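You operate a simulated robot arm through the tools that you are given. There is no shell and no other tool.

You are at the controls of a simulated two-armed robot. One attempt, no reset.

## Task
Clear the chips off the top port, then push the white cap on.
Fine: clear them with the swing nozzle and swing it back; push the cap on by hand. Where these are worked on the way, their far stop is far enough and under half their travel is too little: swing nozzle.

The check looks at the end state, three seconds after you hand in, the way a careful person would. Anything else that was tipped, shoved, dropped, spilled or broken makes it a failure. A push-on lid holds only when it is set on centred and level and pressed home; a screw cap is set on level and turned clockwise until tight.

## Robot
Two 7-joint arms with fingered hands on one trunk that stands fixed in place. Base frame: the origin is at the foot of the trunk, x ahead of it, y to its left, z up; the work surface is at about z = 0.8. Units: m, degrees, N and s.
The left shoulder is at [0.07, 0.139, 1.058], the right one opposite. With the tool pointing down near the work surface each hand reaches from about 0.46 to 0.84 m from the base axis, measured 20 degrees to its own side. Payload 3.9 kg a hand.
The TCP of each hand is the grasp point between the finger pads, 0.029 m short of the fingertips. In the tool frame z runs along the fingers and y along their closing line. Largest opening 0.1 m; the body of the gripper starts 0.034 m behind the TCP. The gripper is a hand of 5 fingers: y runs from the thumb to the fingers, the wrist lies at [-0.015, -0.105, -0.177] in the tool frame, and closing takes about 1.5 s.
Orientation is told as [roll, pitch, yaw] about the base's x, y, z axes, in that order, counted from this pose: with the fingers straight down and the wrist toward the robot, the tool's x, y and z point along [0, 1, 0], [1, 0, 0] and [0, 0, -1] of the base frame.

## Interface
- The arms move only by the tool nudge_tool. It takes "left_increments", "right_increments" or both (then of equal length, played together; a hand with none holds still); each is a list that holds one entry, the list of rows, each a list of 7 numbers: the turn, a rotation vector about the base's x, y, z in degrees, then the shift along the base's x, y, z in m, then the opening, from 0 (shut) to 1 (fully open). In form: [[[wx, wy, wz, dx, dy, dz, fingers], ...]]. A call has 1 to 20 rows; each row shifts and turns the commanded pose from where the row before left it. A row lasts 0.2 s, in which the tool goes at most 0.05 m and 8.6 degrees; a call with a longer step from one row to the next is refused whole, and so is a gripper value outside its range. Where a pose cannot be reached the arm comes as near as it can. A force on the tool above 40 N (or 10 N above the force at the start of the call, whichever is more), or a blocked arm, ends the call early, and 0.2 s more pass. Each finger travels about 0.153 m/s and halts on what it meets, pressing with about 23 N; the grip force reading is that of the motor and also rises with nothing between the fingers. The clock runs only during rows and for 0.2 s after the last one: add rows that do not move to give the fingers time. It gives the time, the measured TCP pose, the force on the tool (base axes), the opening and the grip force at its end, in the units of the frame above (readings bear some noise), with the torque about the TCP (base axes, N m) and any sound that the robot's microphone picked up.
- Cameras (640 x 400 px; columns grow to the right, rows downward): "scene" is now at [0.1304, 0.0213, 1.3683]; the picture's right is [0.24, -0.97, 0.00], its down [-0.65, -0.16, -0.75] and it looks along [0.73, 0.18, -0.67] (base axes); focal length 367 px, centre (320, 200). "left" rides on the left gripper at [-0.066, -0.086, -0.121] in its tool frame; the picture's right is [-0.76, -0.31, 0.58], its down [0.59, -0.70, 0.40] and it looks along [0.28, 0.64, 0.71] (tool axes); focal length 247 px, centre (320, 200). "right" rides on the right gripper at [0.066, -0.086, -0.121] in its tool frame; the picture's right is [-0.76, 0.31, -0.58], its down [-0.59, -0.70, 0.40] and it looks along [-0.28, 0.64, 0.71] (tool axes); focal length 247 px, centre (320, 200). There is no depth. A picture from a camera that has moved, and an enlarged one, comes with that camera's place and axes in the base frame and with its lens.
- camera(camera): a new picture of that camera. It takes no simulated time.
- move_column(by): slides the trunk up (or, below 0, down) by that many m; the arms and the scene camera ride with it, the base frame stays. It gives what a move gives, with no picture.
- preshape(shape, hand): the hand has 5 fingers and takes this shape, open, in about a second: jaw (thumb against the fingers, like two jaws); tri (thumb and two fingers); tip (a fingertip pinch); poke (one finger out to press); point (the index stretched); flat (the hand flat); cup (the hand cupped); fist (a fist). The gripper value then closes the fingers along that shape, each until it touches; the sizes above hold for jaw. It gives what a move gives, with no picture.
- head_to(pan, tilt): turns the head with the scene camera to pan (to the left, within 86 degrees either way) and tilt (down, from -29 to 69), counted from straight ahead of the robot. It gives what a move gives.
- enlarge(camera, box): a new picture of the part [left, top, right, bottom] of that camera's present view, enlarged. It takes no simulated time.
- finish_job(): hands the job in; it is judged then, once.

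Nothing tells you positions but the pictures and the camera data. Unless the task says otherwise, let go and move clear before handing in.

The tools are called after ">>>" as a command line: name --argument value ..., lists and objects as JSON in quotes. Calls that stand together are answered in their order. nudge_tool: Moves the arms, as the interface text tells. Its arguments: {"type":"object","properties":{"left_increments":{"type":"array"},"right_increments":{"type":"array"}},"required":[]} The other tools are called the same way: move_column (by) slides the trunk up or down; preshape (shape, hand) gives the hand a shape; head_to (pan, tilt) turns the head that bears the scene camera; camera (camera) takes a picture; enlarge (camera, box) takes an enlarged picture of a part of a camera's view; finish_job () hands the job in.

At the start:

```text
t: 0.0
left_position: [0.3849, 0.2968, 1.1092]
left_ee_rot: [0.0, 0.1, 19.2]
left_ft_force: [0.5, -0.1, -0.3]
left_ft_torque: [0.0, -0.01, -0.01]
left_grip_width: 0.0998
left_finger_force: 0.1
left_shape: jaw
right_position: [0.513, -0.0, 1.0879]
right_ee_rot: [0.0, 0.1, 19.2]
right_ft_force: [0.4, 0.0, -0.3]
right_ft_torque: [0.02, 0.01, -0.04]
right_grip_width: 0.0998
right_finger_force: 0.0
right_shape: jaw
trunk travel left (down, up): [-0.7, 0.14]
head pan, tilt: [13.6, 41.7]
```

scene: 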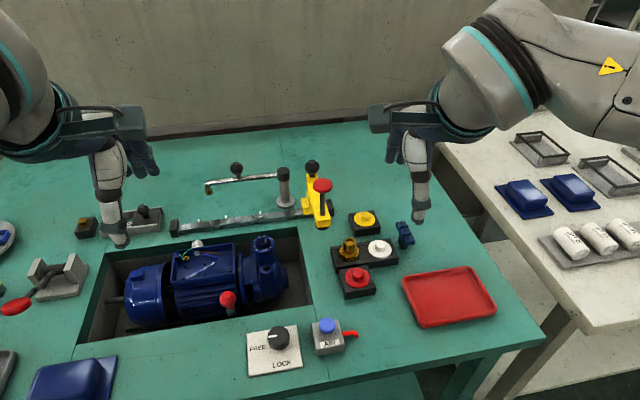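
right: 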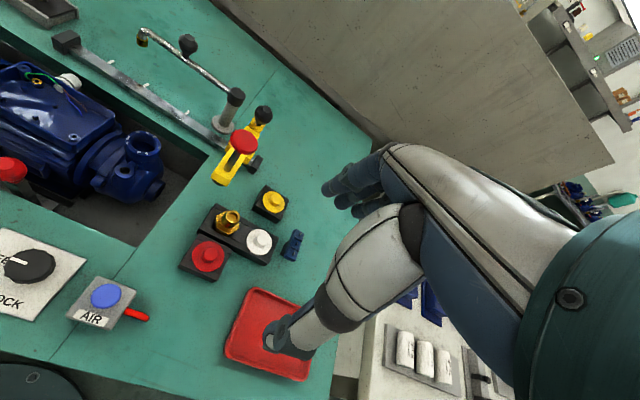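
left: 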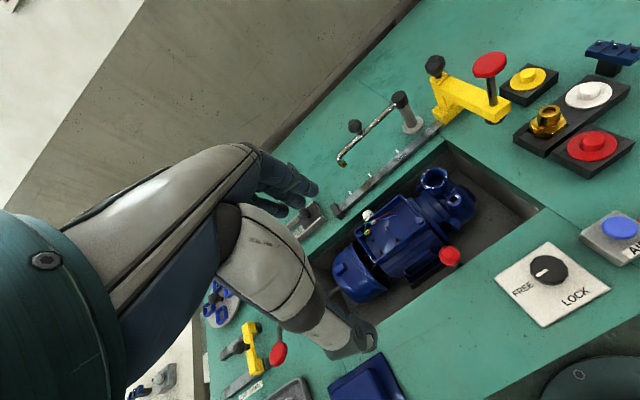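

I see a bench with a blue pump in a recess, a swing nozzle (pipe with a black knob) on a post behind it, an air valve box, and caps (white, red, yellow) on stands to the right. I'll look closer before moving.

>>> enlarge --camera "scene" --box '[160, 140, 340, 260]'

>>> enlarge --camera "scene" --box '[230, 220, 420, 380]'

>>> enlarge --camera "scene" --box '[80, 200, 320, 350]'

>>> enlarge --camera "left" --box '[320, 80, 480, 280]'

>>> enlarge --camera "right" --box '[0, 0, 320, 220]'

```text
3.33 times, centred on (250, 200) of scene
camera zoom: at [0.1304, 0.0213, 1.3683], right [0.24, -0.97, 0.0], down [-0.65, -0.16, -0.75], along [0.73, 0.18, -0.67], focal length 1223 px, centre (553, 200)
```

zoom: 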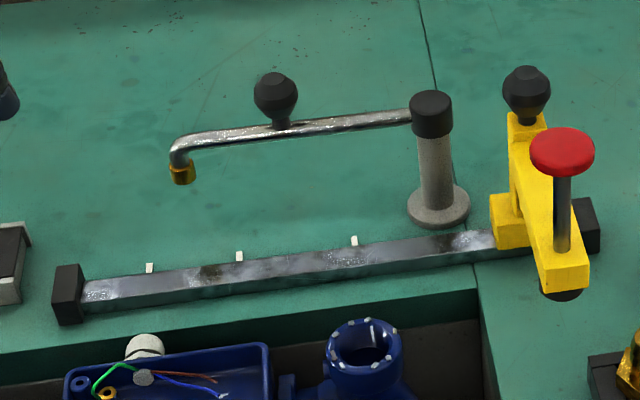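

```text
2.50 times, centred on (325, 300) of scene
camera zoom: at [0.1304, 0.0213, 1.3683], right [0.24, -0.97, 0.0], down [-0.65, -0.16, -0.75], along [0.73, 0.18, -0.67], focal length 917 px, centre (308, -50)
```

zoom: 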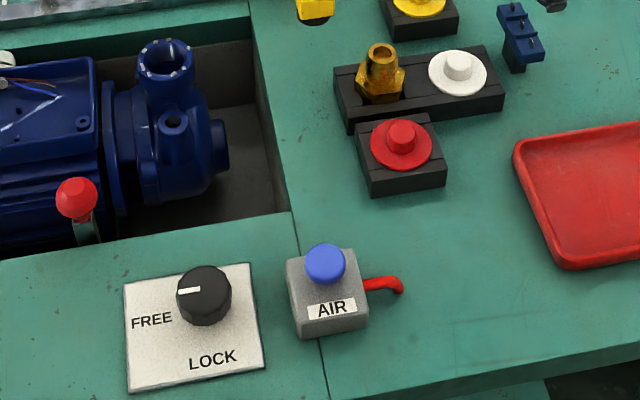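

```text
2.67 times, centred on (200, 275) of scene
camera zoom: at [0.1304, 0.0213, 1.3683], right [0.24, -0.97, 0.0], down [-0.65, -0.16, -0.75], along [0.73, 0.18, -0.67], focal length 978 px, centre (640, 0)
```

zoom: 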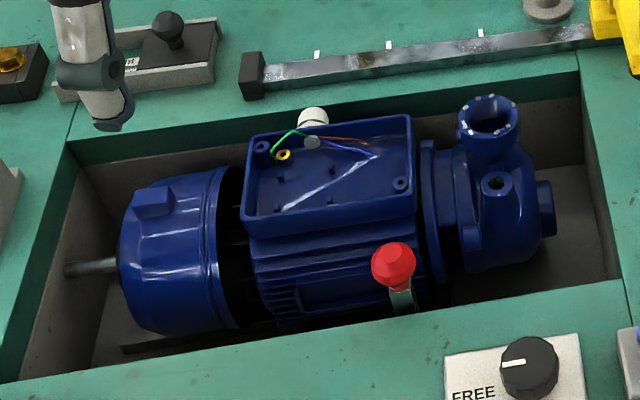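

```text
2.00 times, centred on (400, 180) of left
camera zoom: at [0.3261, 0.2054, 1.23], right [-0.04, -0.82, -0.58], down [-0.86, 0.32, -0.4], along [0.51, 0.48, -0.71], focal length 494 px, centre (160, 240)
```

zoom: 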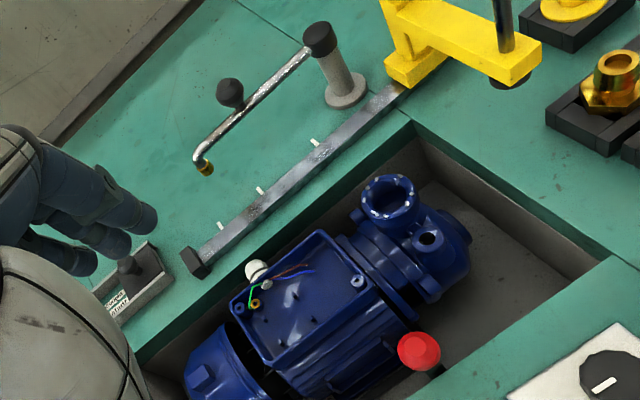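

```text
1.82 times, centred on (160, 110) of right
camera zoom: at [0.4106, 0.0346, 1.2088], right [0.54, -0.61, 0.58], down [-0.47, -0.79, -0.4], along [0.7, -0.06, -0.71], focal length 449 px, centre (611, 364)
```

zoom: 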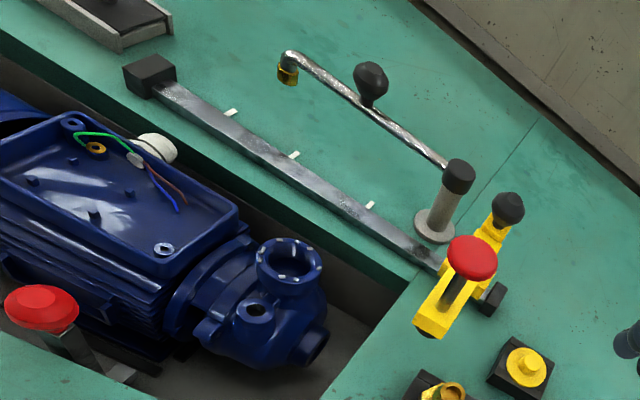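

The nozzle tip is near (0.66, 0.40, 0.85) on a post at about (0.72, 0.25). The top port rim, with chips on it, is near (0.56, 0.24, 0.84), and the white cap sits on a stand near (0.61, 0.02). I'll take closer views of the cap, port, knob and valve box.

>>> enlarge --camera "scene" --box '[325, 205, 421, 265]'

>>> enlarge --camera "scene" --box '[235, 225, 299, 265]'

>>> enlarge --camera "scene" --box '[200, 155, 296, 215]'

>>> enlarge --camera "right" --box '[170, 170, 330, 270]'

>>> enlarge --camera "left" --box '[480, 30, 640, 180]'

>>> enlarge --camera "left" --box '[320, 80, 416, 180]'

```text
6.67 times, centred on (373, 235) of scene
camera zoom: at [0.1304, 0.0213, 1.3683], right [0.24, -0.97, 0.0], down [-0.65, -0.16, -0.75], along [0.73, 0.18, -0.67], focal length 2446 px, centre (-33, -33)
```

zoom: 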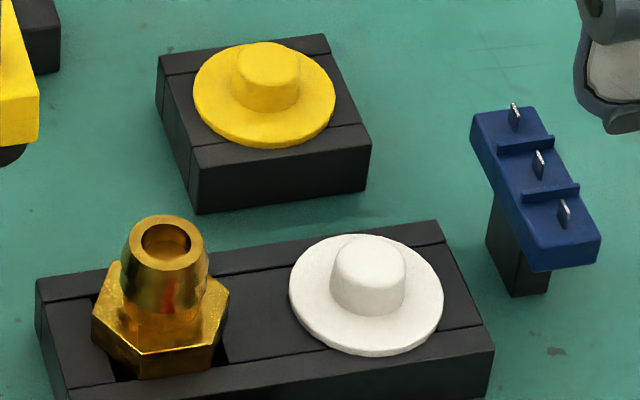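

```text
10.00 times, centred on (267, 245) of scene
camera zoom: at [0.1304, 0.0213, 1.3683], right [0.24, -0.97, 0.0], down [-0.65, -0.16, -0.75], along [0.73, 0.18, -0.67], focal length 3669 px, centre (850, -250)
```

zoom: 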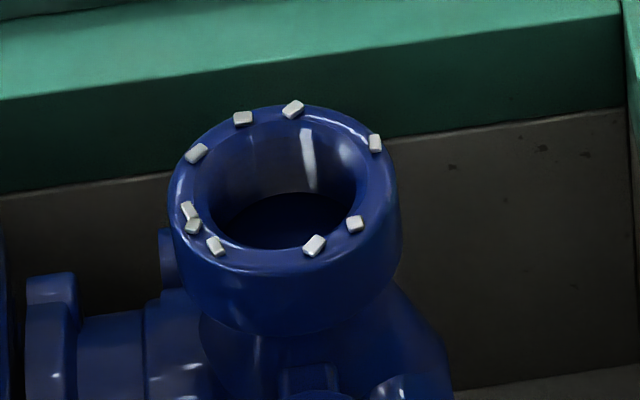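

```text
6.67 times, centred on (248, 185) of scene
camera zoom: at [0.1304, 0.0213, 1.3683], right [0.24, -0.97, 0.0], down [-0.65, -0.16, -0.75], along [0.73, 0.18, -0.67], focal length 2446 px, centre (800, 300)
```

zoom: 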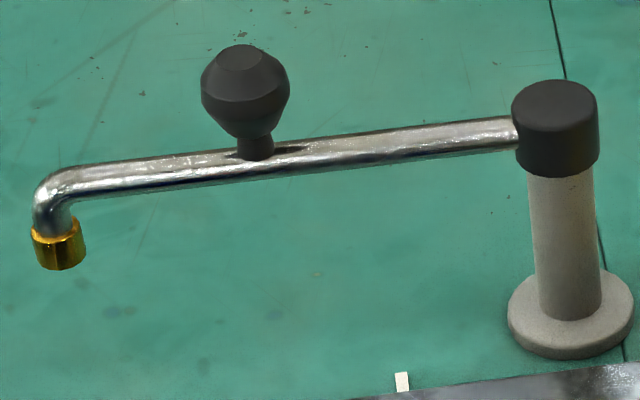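

```text
4.00 times, centred on (250, 220) of right
camera zoom: at [0.4106, 0.0346, 1.2088], right [0.54, -0.61, 0.58], down [-0.47, -0.79, -0.4], along [0.7, -0.06, -0.71], focal length 988 px, centre (600, 120)
```

zoom: 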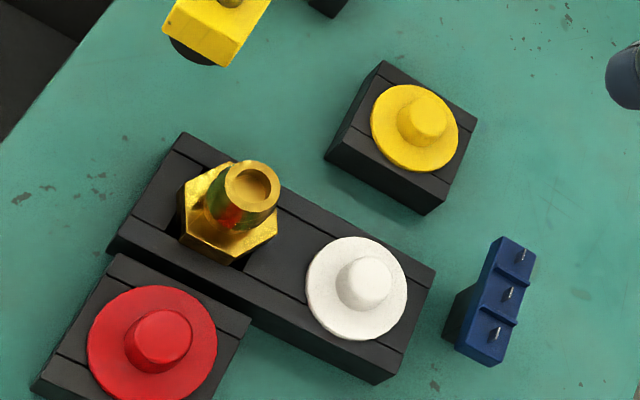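

```text
2.67 times, centred on (560, 105) of left
camera zoom: at [0.3261, 0.2054, 1.23], right [-0.04, -0.82, -0.58], down [-0.86, 0.32, -0.4], along [0.51, 0.48, -0.71], focal length 659 px, centre (-320, 453)
```

zoom: 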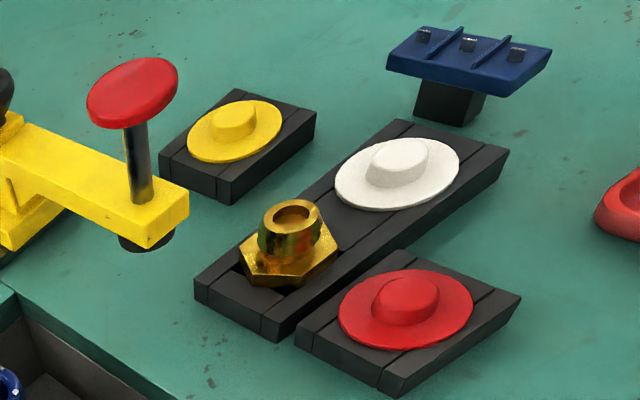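

```text
4.00 times, centred on (368, 130) of left
camera zoom: at [0.3261, 0.2054, 1.23], right [-0.04, -0.82, -0.58], down [-0.86, 0.32, -0.4], along [0.51, 0.48, -0.71], focal length 988 px, centre (128, 480)
```

zoom: 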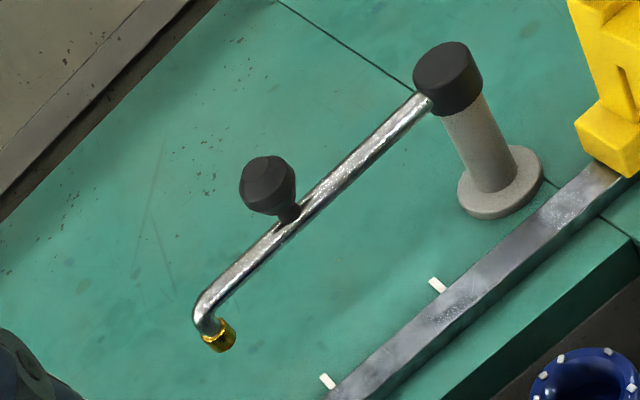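

The knob on the nozzle arm is near (0.668, 0.321, 0.924), about 0.09 m out from the post. I'll bring the left hand above it with its fingers open.

>>> nudge_tool --left_increments '[[[0, 0, 0, 0.035, 0.003, -0.005, 1], [0, 0, 0, 0.035, 0.003, -0.01, 1], [0, 0, 0, 0.035, 0.003, -0.01, 1], [0, 0, 0, 0.035, 0.003, -0.01, 1], [0, 0, 0, 0.035, 0.003, -0.01, 1], [0, 0, 0, 0.035, 0.003, -0.01, 1], [0, 0, 0, 0.035, 0.003, -0.01, 1], [0, 0, 0, 0.035, 0.003, -0.01, 1], [0, 0, 0, 0, 0, 0, 1]]]'

>>> camera --camera "scene"

>>> camera --camera "left"

>>> camera --camera "right"

```text
t: 2.0
left_position: [0.6655, 0.3218, 1.0344]
left_ee_rot: [0.0, -0.1, 19.2]
left_ft_force: [0.0, -0.9, -0.4]
left_ft_torque: [-0.01, -0.04, 0.04]
left_grip_width: 0.0997
left_finger_force: 0.1
left_shape: jaw
right_position: [0.5117, 0.0011, 1.0892]
right_ee_rot: [0.0, -0.1, 19.1]
right_ft_force: [-0.2, -0.1, 0.3]
right_ft_torque: [0.0, -0.01, -0.02]
right_grip_width: 0.0995
right_finger_force: 0.0
right_shape: jaw
trunk travel left (down, up): [-0.7, 0.14]
head pan, tilt: [13.6, 41.7]
```

```text
taken
camera scene: at [0.1292, 0.0219, 1.3684], right [0.24, -0.97, 0.0], down [-0.65, -0.16, -0.75], along [0.73, 0.18, -0.66], focal length 367 px, centre (320, 200)
```

scene: 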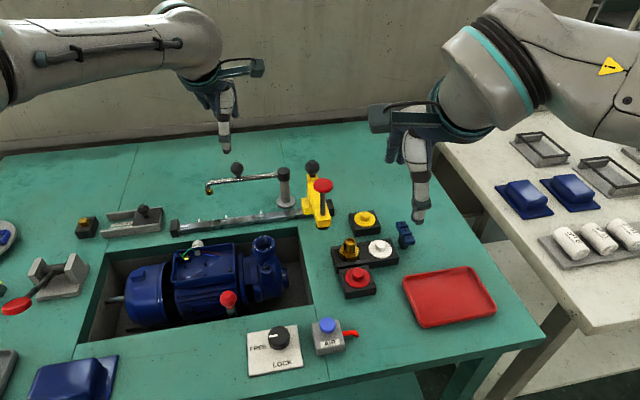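

```text
taken
camera left: at [0.6058, 0.2309, 1.1561], right [-0.04, -0.82, -0.58], down [-0.86, 0.32, -0.4], along [0.51, 0.48, -0.71], focal length 247 px, centre (320, 200)
```

left: 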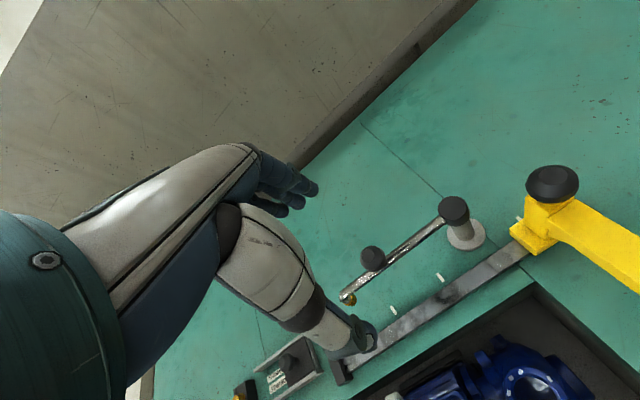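

```text
taken
camera right: at [0.4095, 0.0352, 1.2093], right [0.54, -0.61, 0.58], down [-0.47, -0.79, -0.4], along [0.7, -0.06, -0.71], focal length 247 px, centre (320, 200)
```

right: 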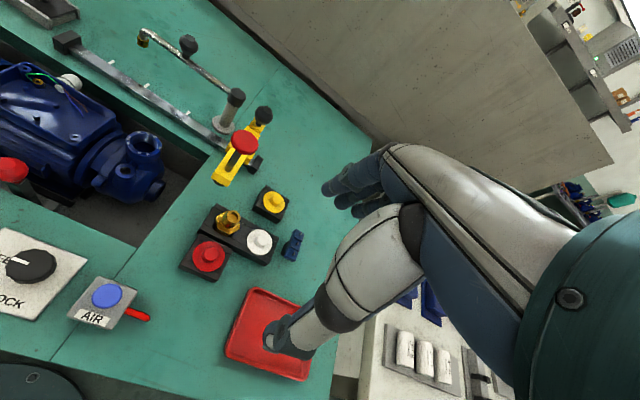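

The hand is above the knob area. I'll zoom in to refine the knob's position before descending.

>>> enlarge --camera "left" --box '[320, 180, 480, 320]'

>>> enlarge --camera "right" --box '[120, 10, 280, 150]'

>>> enlarge --camera "scene" --box '[190, 80, 318, 210]'

```text
2.86 times, centred on (400, 250) of left
camera zoom: at [0.6058, 0.2309, 1.1561], right [-0.04, -0.82, -0.58], down [-0.86, 0.32, -0.4], along [0.51, 0.48, -0.71], focal length 706 px, centre (91, 57)
```

zoom: 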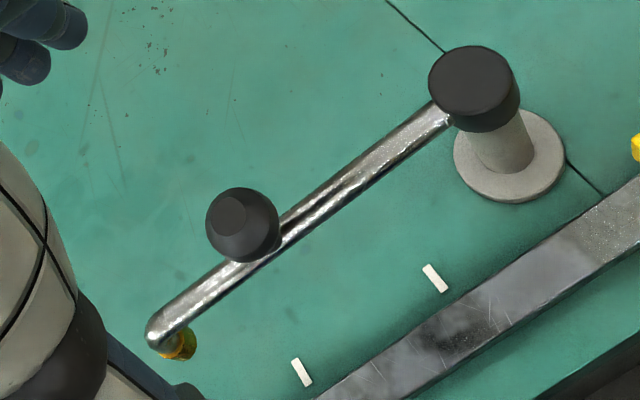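

```text
2.86 times, centred on (200, 80) of right
camera zoom: at [0.4095, 0.0352, 1.2093], right [0.54, -0.61, 0.58], down [-0.47, -0.79, -0.4], along [0.7, -0.06, -0.71], focal length 706 px, centre (663, 543)
```

zoom: 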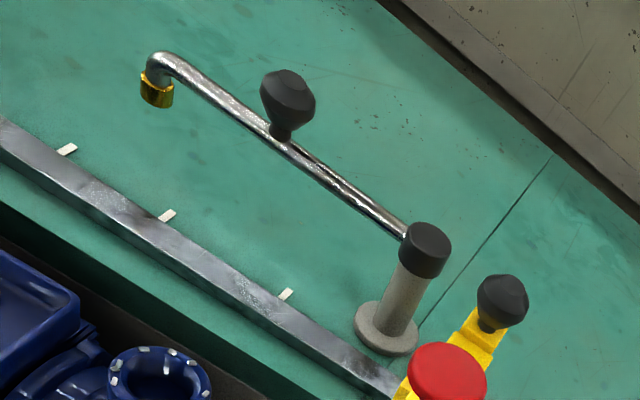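

```text
3.08 times, centred on (254, 145) of scene
camera zoom: at [0.1292, 0.0219, 1.3684], right [0.24, -0.97, 0.0], down [-0.65, -0.16, -0.75], along [0.73, 0.18, -0.66], focal length 1129 px, centre (523, 369)
```

zoom: 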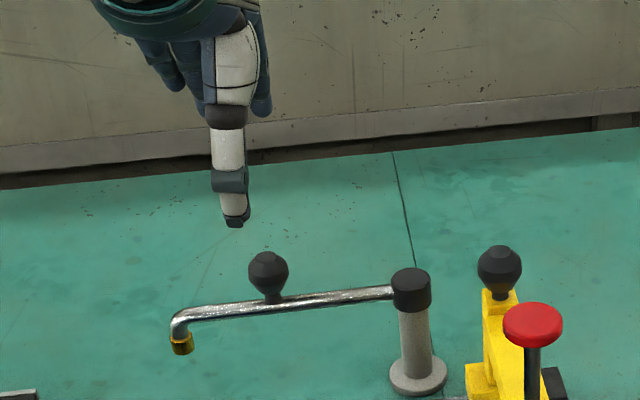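

Refined from both wrist cameras, the knob is near (0.682, 0.327, 0.918), the post near (0.719, 0.243), and the port near (0.559, 0.235, 0.841). That means roughly a 70° swing. I'll descend around the knob and check before closing.

>>> nudge_tool --left_increments '[[[0, 0, 0, 0.01, 0.003, -0.02, 1], [0, 0, 0, 0.007, 0.003, -0.025, 1], [0, 0, 0, 0, 0, -0.025, 1], [0, 0, 0, 0, 0, -0.02, 1], [0, 0, 0, 0, 0, -0.014, 1], [0, 0, 0, 0, 0, 0, 1]]]'

>>> camera --camera "left"

>>> enlarge --camera "scene" --box '[180, 100, 340, 220]'

>>> enlarge --camera "right" --box '[110, 0, 270, 140]'

```text
t: 3.4
left_position: [0.682, 0.3259, 0.9295]
left_ee_rot: [-0.1, 0.0, 19.2]
left_ft_force: [0.2, 0.8, 0.1]
left_ft_torque: [-0.01, -0.05, -0.04]
left_grip_width: 0.0998
left_finger_force: 0.0
left_shape: jaw
right_position: [0.5127, -0.0007, 1.0885]
right_ee_rot: [0.0, 0.0, 19.2]
right_ft_force: [-0.1, -0.4, 0.1]
right_ft_torque: [0.0, -0.01, 0.01]
right_grip_width: 0.0999
right_finger_force: 0.0
right_shape: jaw
trunk travel left (down, up): [-0.7, 0.14]
head pan, tilt: [13.6, 41.7]
```

```text
taken
camera left: at [0.6238, 0.2356, 1.0515], right [-0.04, -0.82, -0.58], down [-0.86, 0.32, -0.4], along [0.51, 0.48, -0.71], focal length 247 px, centre (320, 200)
```

left: 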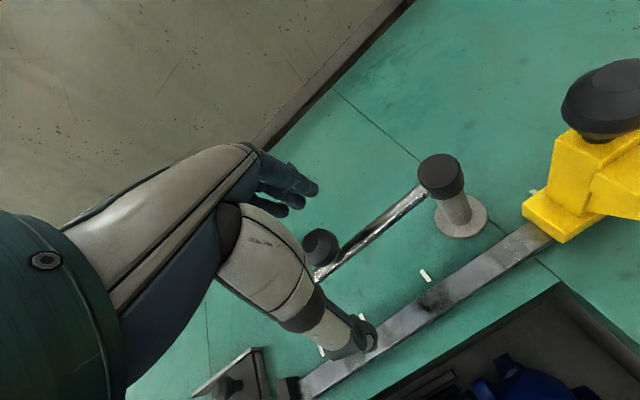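

```text
3.33 times, centred on (260, 160) of scene
camera zoom: at [0.1303, 0.0214, 1.3683], right [0.24, -0.97, 0.0], down [-0.65, -0.16, -0.75], along [0.73, 0.18, -0.67], focal length 1223 px, centre (520, 333)
```

zoom: 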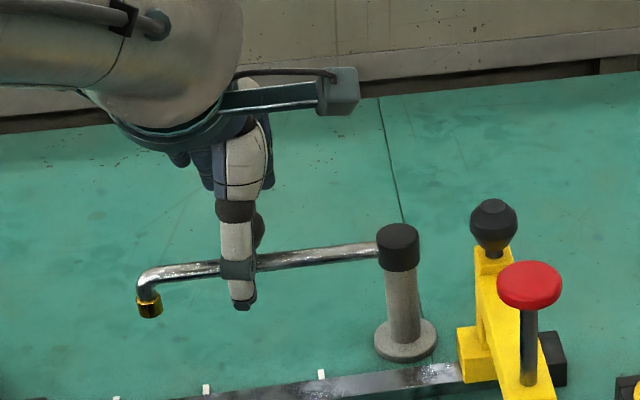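

```text
2.86 times, centred on (190, 70) of right
camera zoom: at [0.4105, 0.0347, 1.2089], right [0.54, -0.61, 0.58], down [-0.47, -0.79, -0.4], along [0.7, -0.06, -0.71], focal length 706 px, centre (691, 571)
```

zoom: 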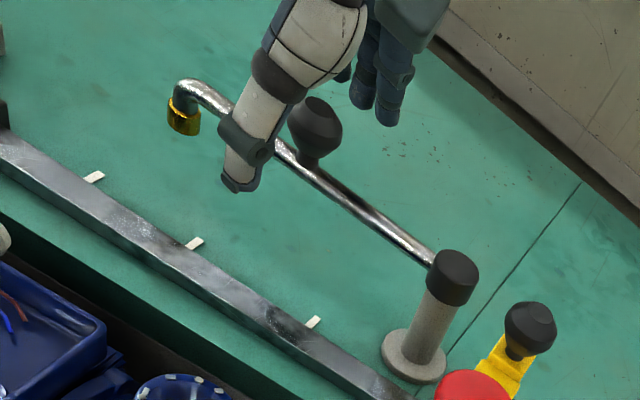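

The knob is centred between thumb and fingers. I'll close on it gently.

>>> nudge_tool --left_increments '[[[0, 0, 0, 0, 0, 0, 0.7], [0, 0, 0, 0, 0, 0, 0.5], [0, 0, 0, 0, 0, 0, 0.35], [0, 0, 0, 0, 0, 0, 0.25], [0, 0, 0, 0, 0, 0, 0.2], [0, 0, 0, 0, 0, 0, 0.2], [0, 0, 0, 0, 0, 0, 0.2]]]'

>>> enlarge --camera "left" --box '[240, 130, 480, 300]'

>>> enlarge --camera "right" --box '[110, 0, 270, 140]'

```text
t: 5.0
left_position: [0.6829, 0.3264, 0.9304]
left_ee_rot: [0.1, 0.1, 19.2]
left_ft_force: [0.4, 1.1, 0.3]
left_ft_torque: [0.04, -0.04, 0.02]
left_grip_width: 0.0209
left_finger_force: 0.0
left_shape: jaw
right_position: [0.513, -0.0003, 1.0886]
right_ee_rot: [0.0, 0.0, 19.2]
right_ft_force: [0.3, -0.2, 0.5]
right_ft_torque: [0.01, 0.02, -0.02]
right_grip_width: 0.0997
right_finger_force: 0.1
right_shape: jaw
trunk travel left (down, up): [-0.7, 0.14]
head pan, tilt: [13.6, 41.7]
```

```text
2.35 times, centred on (360, 215) of left
camera zoom: at [0.624, 0.2355, 1.0516], right [-0.04, -0.82, -0.58], down [-0.86, 0.32, -0.4], along [0.51, 0.48, -0.71], focal length 581 px, centre (226, 165)
```

zoom: 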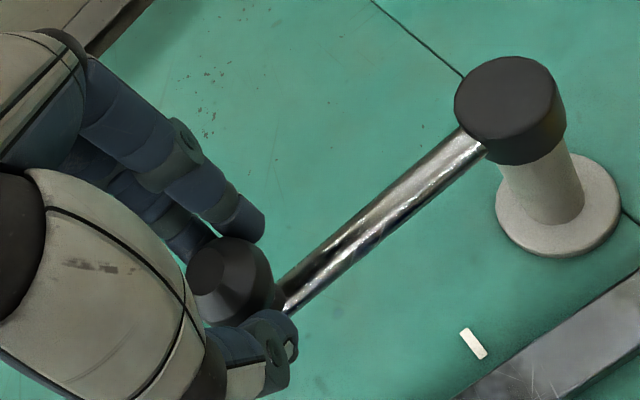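

```text
2.86 times, centred on (190, 70) of right
camera zoom: at [0.4108, 0.0346, 1.2088], right [0.54, -0.61, 0.58], down [-0.47, -0.79, -0.4], along [0.7, -0.06, -0.71], focal length 706 px, centre (691, 571)
```

zoom: 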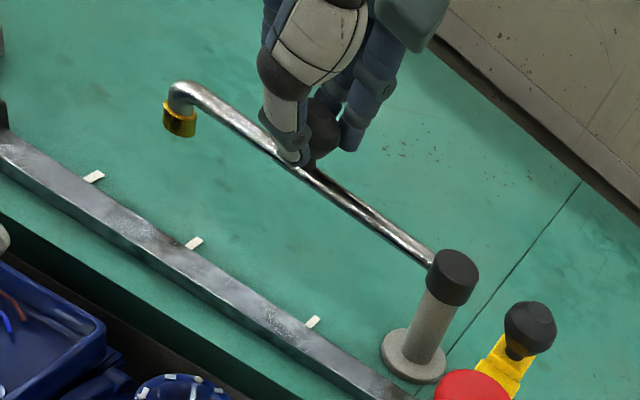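

The fingers have reached about 21 mm with no grip force yet, so I'll close a bit more for a firm hold.

>>> nudge_tool --left_increments '[[[0, 0, 0, 0, 0, 0, 0.15], [0, 0, 0, 0, 0, 0, 0.1], [0, 0, 0, 0, 0, 0, 0.1], [0, 0, 0, 0, 0, 0, 0.1]]]'

>>> enlarge --camera "right" --box '[110, 0, 270, 140]'

>>> enlarge --camera "left" --box '[240, 130, 480, 300]'

```text
t: 6.0
left_position: [0.6831, 0.3259, 0.9296]
left_ee_rot: [0.0, 0.0, 19.2]
left_ft_force: [0.7, -0.3, -1.4]
left_ft_torque: [0.0, -0.03, 0.01]
left_grip_width: 0.0187
left_finger_force: 23.0
left_shape: jaw
right_position: [0.5116, -0.0003, 1.0881]
right_ee_rot: [0.0, -0.1, 19.2]
right_ft_force: [-0.5, 0.0, -1.6]
right_ft_torque: [0.02, 0.01, 0.02]
right_grip_width: 0.0998
right_finger_force: 0.1
right_shape: jaw
trunk travel left (down, up): [-0.7, 0.14]
head pan, tilt: [13.6, 41.7]
```

```text
2.86 times, centred on (190, 70) of right
camera zoom: at [0.4109, 0.0345, 1.2087], right [0.54, -0.61, 0.58], down [-0.47, -0.79, -0.4], along [0.7, -0.06, -0.71], focal length 706 px, centre (691, 571)
```

zoom: 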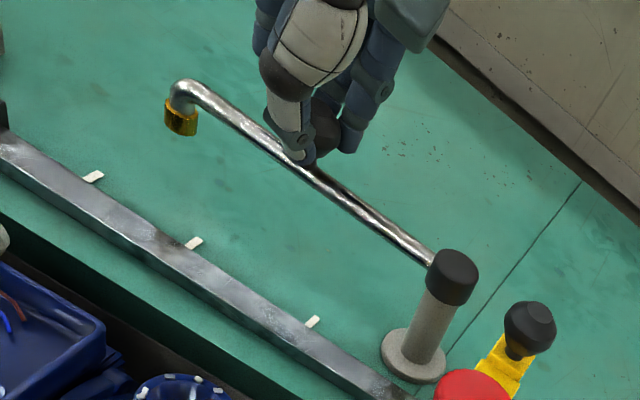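

```text
2.35 times, centred on (360, 215) of left
camera zoom: at [0.6241, 0.2353, 1.0513], right [-0.04, -0.82, -0.58], down [-0.86, 0.32, -0.4], along [0.51, 0.48, -0.71], focal length 581 px, centre (226, 165)
```

zoom: 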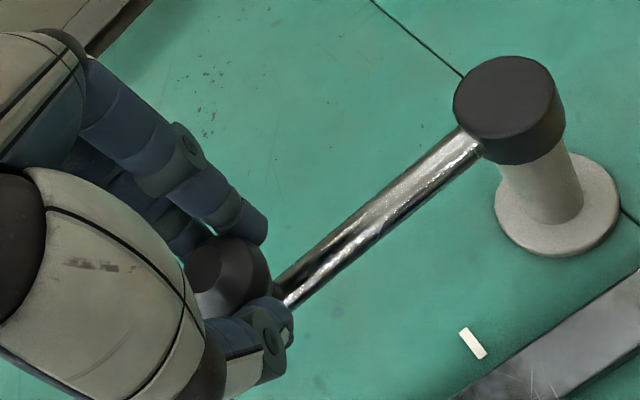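

I have a firm grip at 23 N. I'll start swinging the knob about the post along its arc, turning the hand with it.

>>> nudge_tool --left_increments '[[[0, 0, 5, -0.0071, -0.0035, 0, 0.1], [0, 0, 5, -0.0068, -0.004, 0, 0.1], [0, 0, 5, -0.0064, -0.0047, 0, 0.1], [0, 0, 0, 0, 0, 0, 0.1]]]'

>>> camera --camera "scene"

>>> camera --camera "left"

```text
t: 7.0
left_position: [0.6617, 0.3124, 0.9297]
left_ee_rot: [-0.2, -0.1, 34.2]
left_ft_force: [4.9, -6.2, 0.6]
left_ft_torque: [-0.13, -0.15, -0.04]
left_grip_width: 0.0189
left_finger_force: 22.9
left_shape: jaw
right_position: [0.5133, -0.0011, 1.089]
right_ee_rot: [0.1, 0.0, 19.3]
right_ft_force: [0.7, -0.1, -0.5]
right_ft_torque: [0.01, 0.0, 0.02]
right_grip_width: 0.1002
right_finger_force: 0.0
right_shape: jaw
trunk travel left (down, up): [-0.7, 0.14]
head pan, tilt: [13.6, 41.7]
```

```text
taken
camera scene: at [0.1312, 0.0204, 1.3682], right [0.24, -0.97, 0.0], down [-0.65, -0.16, -0.75], along [0.72, 0.18, -0.67], focal length 367 px, centre (320, 200)
```

scene: 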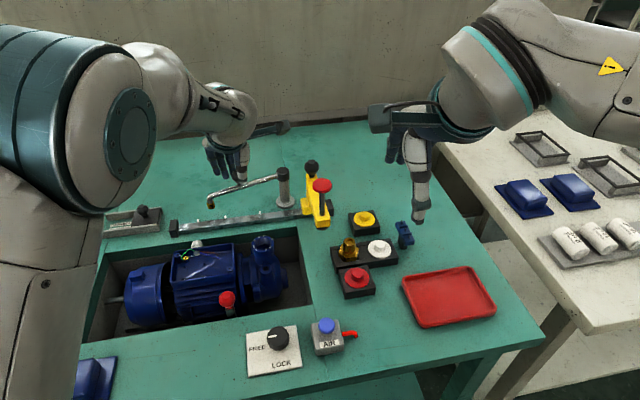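

```text
taken
camera left: at [0.6286, 0.2098, 1.0513], right [0.17, -0.8, -0.58], down [-0.91, 0.09, -0.4], along [0.37, 0.59, -0.71], focal length 247 px, centre (320, 200)
```

left: 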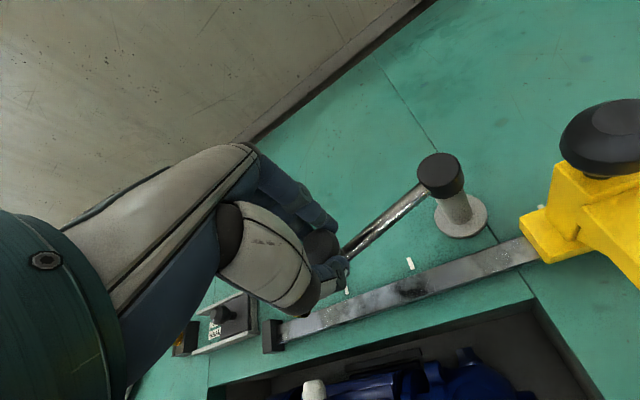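

The nozzle follows smoothly, with only a light inward pull, so I'll trim the radius slightly and continue.

>>> nudge_tool --left_increments '[[[0, 0, 5, -0.0053, -0.0058, 0, 0.1], [0, 0, 5, -0.0049, -0.006, 0, 0.1], [0, 0, 5, -0.0045, -0.0063, 0, 0.1], [0, 0, 5, -0.0042, -0.0065, 0, 0.1], [0, 0, 5, -0.0036, -0.0068, 0, 0.1], [0, 0, 0, 0, 0, 0, 0.1]]]'

>>> camera --camera "scene"

>>> enlarge --camera "right" --box '[70, 20, 290, 170]'

```text
t: 8.4
left_position: [0.6413, 0.2861, 0.9299]
left_ee_rot: [-0.5, 0.7, 59.9]
left_ft_force: [12.7, -9.6, 3.3]
left_ft_torque: [-0.12, -0.25, -0.19]
left_grip_width: 0.0189
left_finger_force: 22.6
left_shape: jaw
right_position: [0.5141, -0.002, 1.0879]
right_ee_rot: [0.1, 0.1, 19.2]
right_ft_force: [-0.5, 0.4, 0.6]
right_ft_torque: [-0.02, 0.0, 0.02]
right_grip_width: 0.0998
right_finger_force: 0.0
right_shape: jaw
trunk travel left (down, up): [-0.7, 0.14]
head pan, tilt: [13.6, 41.7]
```

```text
taken
camera scene: at [0.1323, 0.0193, 1.3682], right [0.24, -0.97, 0.0], down [-0.65, -0.16, -0.75], along [0.72, 0.18, -0.67], focal length 367 px, centre (320, 200)
```

scene: 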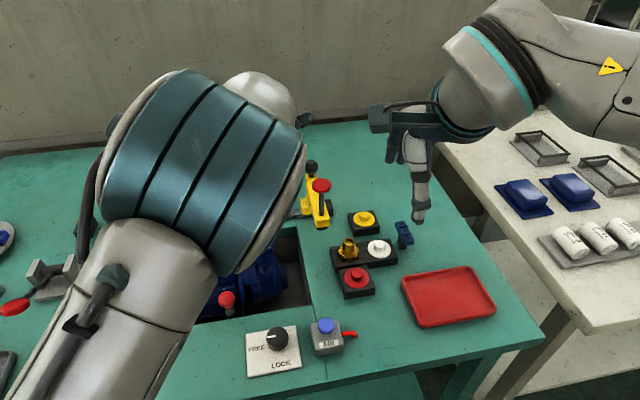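

```text
2.67 times, centred on (180, 95) of right
camera zoom: at [0.4122, 0.0328, 1.2083], right [0.54, -0.61, 0.58], down [-0.47, -0.79, -0.4], along [0.7, -0.06, -0.71], focal length 659 px, centre (693, 480)
```

zoom: 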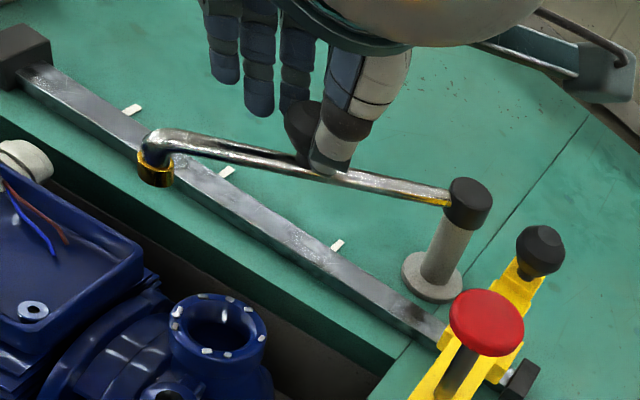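

The measured points fit a circle centred near (0.717, 0.2485) with a radius of about 0.0845. I'll continue on that circle.

>>> nudge_tool --left_increments '[[[0, 0, 4, -0.0008, -0.0039, 0, 0.1], [0, 0, 4, -0.0024, -0.0069, 0, 0.1], [0, 0, 4, -0.0017, -0.0072, 0, 0.1], [0, 0, 0, 0, 0, 0, 0.1]]]'

>>> camera --camera "left"

>>> enlarge --camera "right" --box '[70, 20, 290, 170]'

```text
t: 9.4
left_position: [0.6352, 0.2722, 0.9293]
left_ee_rot: [-0.8, 1.4, 72.7]
left_ft_force: [22.5, -11.4, 15.6]
left_ft_torque: [-0.1, -0.48, -0.34]
left_grip_width: 0.0191
left_finger_force: 22.7
left_shape: jaw
right_position: [0.5139, -0.0015, 1.0871]
right_ee_rot: [0.2, 0.1, 19.2]
right_ft_force: [-0.2, -0.4, 0.5]
right_ft_torque: [0.04, -0.02, -0.01]
right_grip_width: 0.1
right_finger_force: 0.0
right_shape: jaw
trunk travel left (down, up): [-0.7, 0.14]
head pan, tilt: [13.6, 41.7]
```

```text
taken
camera left: at [0.6728, 0.1746, 1.0532], right [0.64, -0.53, -0.56], down [-0.77, -0.51, -0.39], along [-0.08, 0.68, -0.73], focal length 247 px, centre (320, 200)
```

left: 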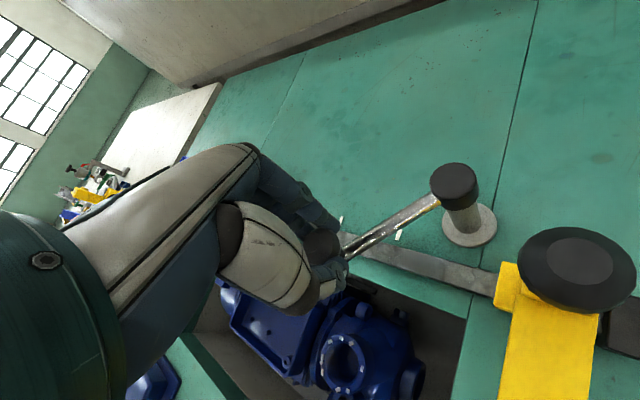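

```text
2.67 times, centred on (180, 95) of right
camera zoom: at [0.4123, 0.0316, 1.2084], right [0.54, -0.62, 0.57], down [-0.47, -0.79, -0.4], along [0.7, -0.05, -0.71], focal length 659 px, centre (693, 480)
```

zoom: 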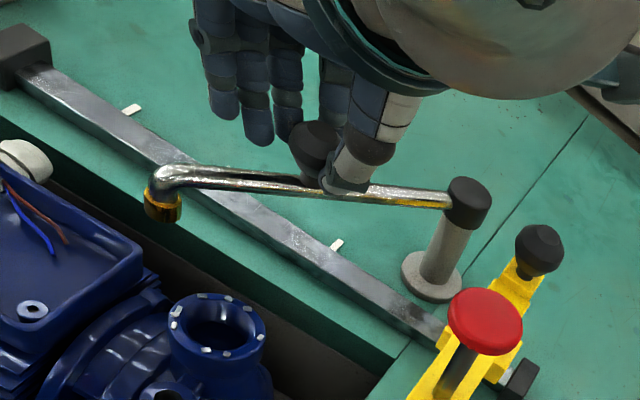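

An inward radial force of about 25 N and an upward force are building up. I'll relieve them with a small correction toward the post and up, then check.

>>> nudge_tool --left_increments '[[[0, 0, 0, 0.002, -0.0006, 0.001, 0.1], [0, 0, 0, 0.002, -0.0006, 0.001, 0.1], [0, 0, 0, 0, 0, 0, 0.1]]]'

```text
t: 10.2
left_position: [0.6377, 0.2721, 0.9288]
left_ee_rot: [-0.4, 1.5, 72.6]
left_ft_force: [7.6, -4.4, 4.3]
left_ft_torque: [-0.02, -0.17, -0.13]
left_grip_width: 0.0185
left_finger_force: 23.4
left_shape: jaw
right_position: [0.5131, -0.0017, 1.0886]
right_ee_rot: [0.1, 0.0, 19.2]
right_ft_force: [0.1, 0.4, -0.6]
right_ft_torque: [-0.02, 0.02, 0.01]
right_grip_width: 0.0998
right_finger_force: 0.1
right_shape: jaw
trunk travel left (down, up): [-0.7, 0.14]
head pan, tilt: [13.6, 41.7]
```

The forces dropped, but the hand lags about 8 mm in y with a pitch error, so the left arm is near its yaw limit. I'll turn yaw back while holding the knob to restore tracking.

>>> nudge_tool --left_increments '[[[0, 0, -4, 0, 0, 0, 0.1], [0, 0, -4, -0.0005, 0, 0, 0.1], [0, 0, -4, -0.0005, 0, 0, 0.1], [0, 0, 0, 0, 0, 0, 0.1]]]'

>>> enlarge --camera "right" --box '[70, 20, 290, 170]'

```text
t: 10.7
left_position: [0.6413, 0.2833, 0.9291]
left_ee_rot: [-0.9, 0.6, 67.9]
left_ft_force: [12.3, -7.6, 21.1]
left_ft_torque: [-0.09, -0.24, -0.22]
left_grip_width: 0.02
left_finger_force: 23.0
left_shape: jaw
right_position: [0.5134, -0.0016, 1.0889]
right_ee_rot: [0.0, 0.0, 19.2]
right_ft_force: [0.3, 1.3, -0.4]
right_ft_torque: [-0.02, -0.01, 0.0]
right_grip_width: 0.0997
right_finger_force: 0.1
right_shape: jaw
trunk travel left (down, up): [-0.7, 0.14]
head pan, tilt: [13.6, 41.7]
stopped in row 2 (left hand): the force on the tool passed its limit at 42 N (the readings are from after the stop); the commanded pose is now the measured one
```

```text
2.67 times, centred on (180, 95) of right
camera zoom: at [0.4107, 0.0335, 1.2088], right [0.54, -0.61, 0.58], down [-0.47, -0.79, -0.4], along [0.7, -0.06, -0.71], focal length 659 px, centre (693, 480)
```

zoom: 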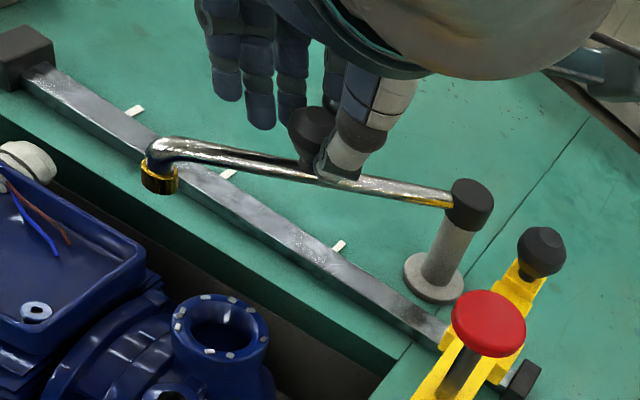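

The arm swung back a little and hit the force limit because of the awkward yaw. I'll release the knob, lift clear, turn the hand back to a comfortable yaw, and regrip from there.

>>> nudge_tool --left_increments '[[[0, 0, 0, 0, 0, 0, 0.3], [0, 0, 0, 0, 0, 0, 0.6], [0, 0, 0, 0, 0, 0, 1], [0, 0, 0, 0, 0, 0, 1], [0, 0, 0, 0, 0, 0, 1], [0, 0, 0, 0, 0, 0, 1]]]'

>>> enlarge --camera "right" --box '[70, 20, 290, 170]'

>>> camera --camera "left"

```text
t: 12.1
left_position: [0.6374, 0.2836, 0.9239]
left_ee_rot: [-0.2, 1.0, 68.1]
left_ft_force: [0.5, 0.0, -0.1]
left_ft_torque: [0.01, -0.01, 0.01]
left_grip_width: 0.0999
left_finger_force: 0.0
left_shape: jaw
right_position: [0.5115, -0.0, 1.0872]
right_ee_rot: [-0.1, -0.1, 19.3]
right_ft_force: [0.7, -0.6, -0.5]
right_ft_torque: [0.02, 0.03, 0.01]
right_grip_width: 0.0998
right_finger_force: 0.0
right_shape: jaw
trunk travel left (down, up): [-0.7, 0.14]
head pan, tilt: [13.6, 41.7]
```

```text
2.67 times, centred on (180, 95) of right
camera zoom: at [0.4107, 0.0347, 1.2088], right [0.54, -0.61, 0.58], down [-0.47, -0.79, -0.4], along [0.7, -0.06, -0.71], focal length 659 px, centre (693, 480)
```

zoom: 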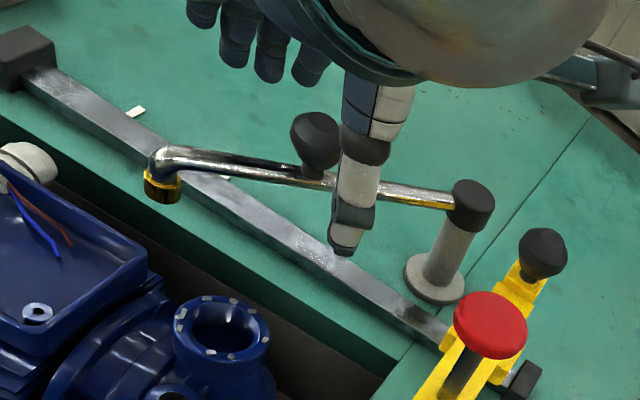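

```text
taken
camera left: at [0.6673, 0.1818, 1.0471], right [0.59, -0.58, -0.57], down [-0.81, -0.44, -0.39], along [-0.03, 0.69, -0.72], focal length 247 px, centre (320, 200)
```

left: 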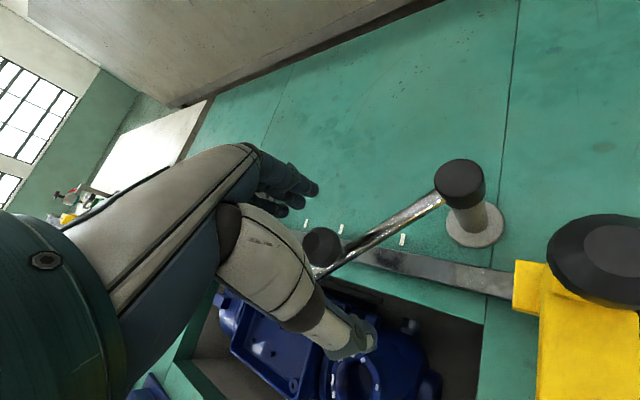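

The knob is free and staying put near (0.64, 0.281). I'll lift off and rotate the hand back to about 25° yaw.

>>> nudge_tool --left_increments '[[[0, 0, 0, 0, 0, 0.025, 1], [0, 0, 0, 0, 0, 0.025, 1], [0, 0, 0, 0, 0, 0.025, 1], [0, 0, -8, 0, 0, 0.01, 1], [0, 0, -8, 0, 0, 0, 1], [0, 0, -8, 0, 0, 0, 1], [0, 0, -8, 0, 0, 0, 1], [0, 0, -8, 0, 0, 0, 1], [0, 0, -4, 0, 0, 0, 1], [0, 0, 0, 0, 0, 0, 1]]]'

>>> camera --camera "left"

>>> enlarge --camera "right" --box '[70, 20, 290, 170]'

>>> camera --camera "scene"

```text
t: 14.3
left_position: [0.6382, 0.2817, 1.0096]
left_ee_rot: [-0.2, 0.7, 23.7]
left_ft_force: [0.4, -0.2, -0.2]
left_ft_torque: [-0.01, 0.03, -0.01]
left_grip_width: 0.0997
left_finger_force: 0.1
left_shape: jaw
right_position: [0.5123, -0.0009, 1.0878]
right_ee_rot: [0.2, -0.1, 19.3]
right_ft_force: [0.1, -0.2, 0.9]
right_ft_torque: [0.04, -0.03, 0.01]
right_grip_width: 0.0998
right_finger_force: 0.1
right_shape: jaw
trunk travel left (down, up): [-0.7, 0.14]
head pan, tilt: [13.6, 41.7]
```

```text
taken
camera left: at [0.5873, 0.1869, 1.1329], right [0.02, -0.82, -0.57], down [-0.88, 0.25, -0.39], along [0.47, 0.51, -0.72], focal length 247 px, centre (320, 200)
```

left: 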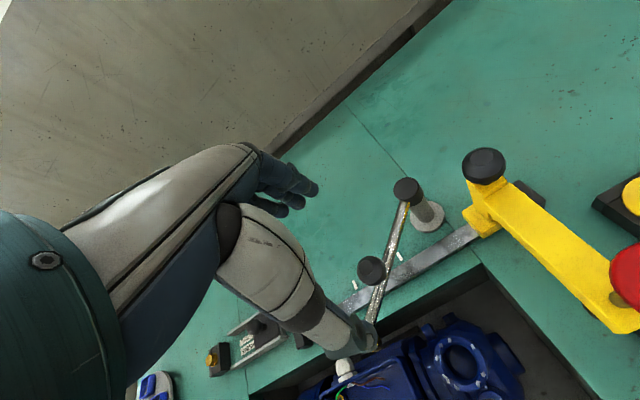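

```text
2.67 times, centred on (180, 95) of right
camera zoom: at [0.4107, 0.0343, 1.2088], right [0.54, -0.61, 0.58], down [-0.47, -0.79, -0.4], along [0.7, -0.06, -0.71], focal length 659 px, centre (693, 480)
```

zoom: 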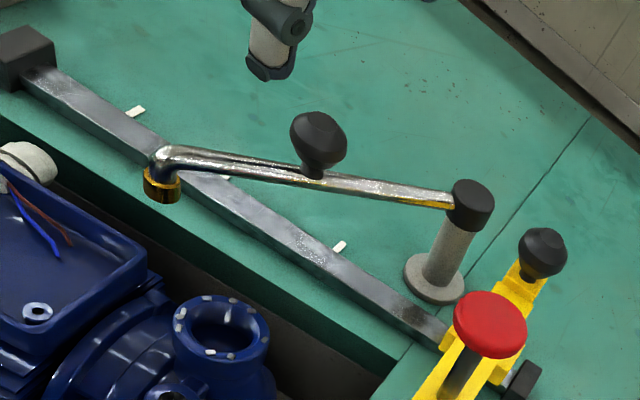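

```text
taken
camera scene: at [0.1305, 0.021, 1.3683], right [0.24, -0.97, 0.0], down [-0.65, -0.16, -0.75], along [0.73, 0.18, -0.67], focal length 367 px, centre (320, 200)
```

scene: 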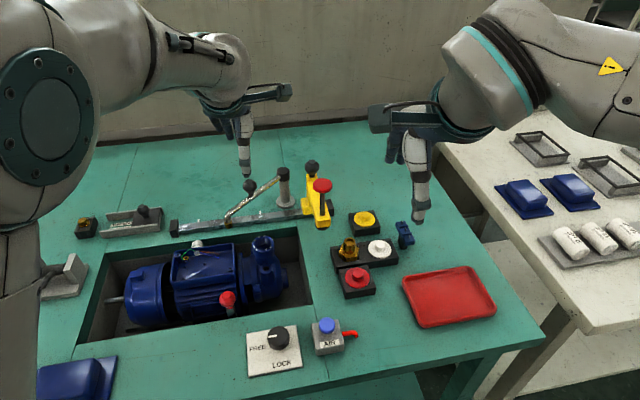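

The knob reads near (0.640, 0.2825), with its centre at z of about 0.913. I'll descend onto it with the hand at this comfortable yaw and grip again.

>>> nudge_tool --left_increments '[[[0.2, -0.7, 0, 0.002, 0.001, -0.02, 1], [0, 0, 0, 0, 0, -0.02, 1], [0, 0, 0, 0, 0, -0.02, 1], [0, 0, 0, 0, 0, -0.018, 1], [0, 0, 0, 0, 0, 0, 1], [0, 0, 0, 0, 0, 0, 0.6], [0, 0, 0, 0, 0, 0, 0.35], [0, 0, 0, 0, 0, 0, 0.25], [0, 0, 0, 0, 0, 0, 0.18], [0, 0, 0, 0, 0, 0, 0.1], [0, 0, 0, 0, 0, 0, 0.1], [0, 0, 0, 0, 0, 0, 0.1]]]'

>>> enlarge --camera "left" --box '[240, 130, 480, 300]'

>>> enlarge --camera "right" --box '[70, 20, 290, 170]'

```text
t: 16.9
left_position: [0.6385, 0.284, 0.9326]
left_ee_rot: [-0.3, 0.0, 23.7]
left_ft_force: [-2.9, 1.5, -0.8]
left_ft_torque: [0.05, 0.04, -0.03]
left_grip_width: 0.0184
left_finger_force: 22.6
left_shape: jaw
right_position: [0.5123, 0.0011, 1.0894]
right_ee_rot: [0.0, 0.0, 19.2]
right_ft_force: [1.4, -0.5, 0.6]
right_ft_torque: [-0.01, -0.01, 0.02]
right_grip_width: 0.1
right_finger_force: 0.0
right_shape: jaw
trunk travel left (down, up): [-0.7, 0.14]
head pan, tilt: [13.6, 41.7]
```

```text
2.35 times, centred on (360, 215) of left
camera zoom: at [0.5879, 0.1885, 1.0539], right [0.03, -0.82, -0.57], down [-0.88, 0.25, -0.4], along [0.47, 0.52, -0.71], focal length 581 px, centre (226, 165)
```

zoom: 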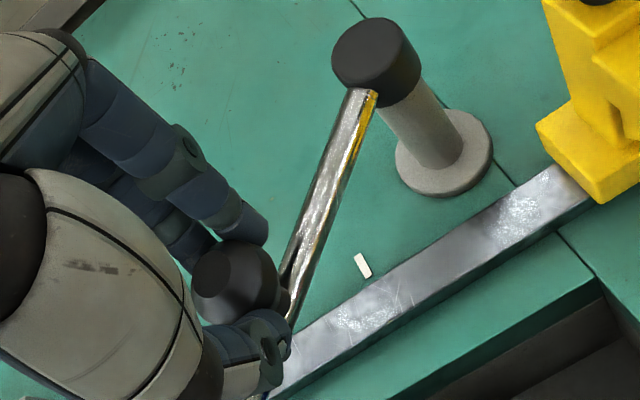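

```text
2.67 times, centred on (180, 95) of right
camera zoom: at [0.4102, 0.0349, 1.2089], right [0.54, -0.61, 0.58], down [-0.47, -0.79, -0.4], along [0.7, -0.06, -0.71], focal length 659 px, centre (693, 480)
```

zoom: 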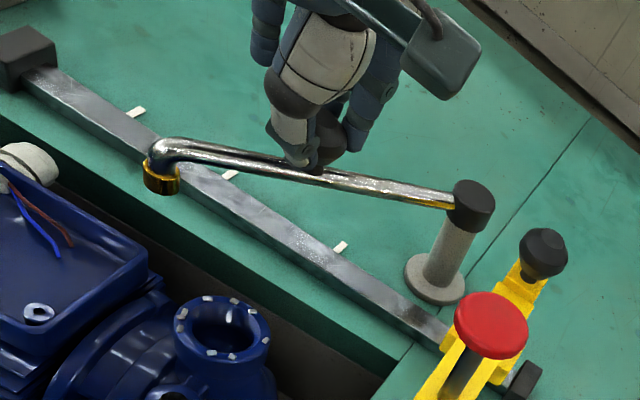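

Gripped again, with small forces. I'll continue along the arc at constant yaw.

>>> nudge_tool --left_increments '[[[0, 0, 1, -0.0026, -0.0074, 0, 0.1], [0, 0, 1, -0.0019, -0.0076, 0, 0.1], [0, 0, 1, -0.0012, -0.0076, 0, 0.1], [0, 0, 0, 0, 0, 0, 0.1]]]'

>>> enlarge --camera "right" --box '[70, 20, 290, 170]'

```text
t: 17.9
left_position: [0.633, 0.2614, 0.9323]
left_ee_rot: [-0.3, -0.1, 26.8]
left_ft_force: [-10.5, 2.7, -1.1]
left_ft_torque: [0.05, 0.26, 0.08]
left_grip_width: 0.0181
left_finger_force: 22.8
left_shape: jaw
right_position: [0.5109, 0.0013, 1.0901]
right_ee_rot: [-0.1, -0.1, 19.2]
right_ft_force: [0.0, 0.2, 0.1]
right_ft_torque: [0.02, 0.0, 0.02]
right_grip_width: 0.0997
right_finger_force: 0.1
right_shape: jaw
trunk travel left (down, up): [-0.7, 0.14]
head pan, tilt: [13.6, 41.7]
```

```text
2.67 times, centred on (180, 95) of right
camera zoom: at [0.4089, 0.0355, 1.2094], right [0.54, -0.61, 0.58], down [-0.47, -0.79, -0.4], along [0.7, -0.06, -0.71], focal length 659 px, centre (693, 480)
```

zoom: 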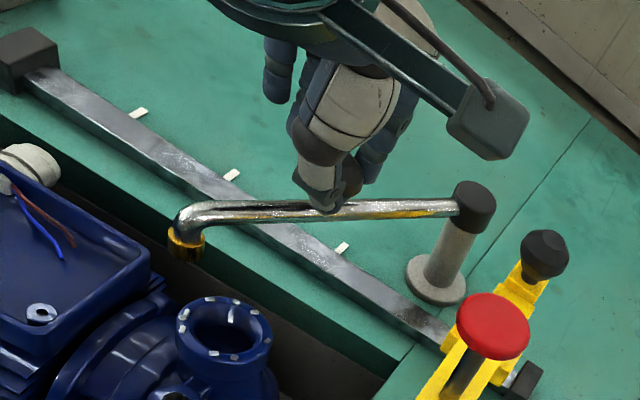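

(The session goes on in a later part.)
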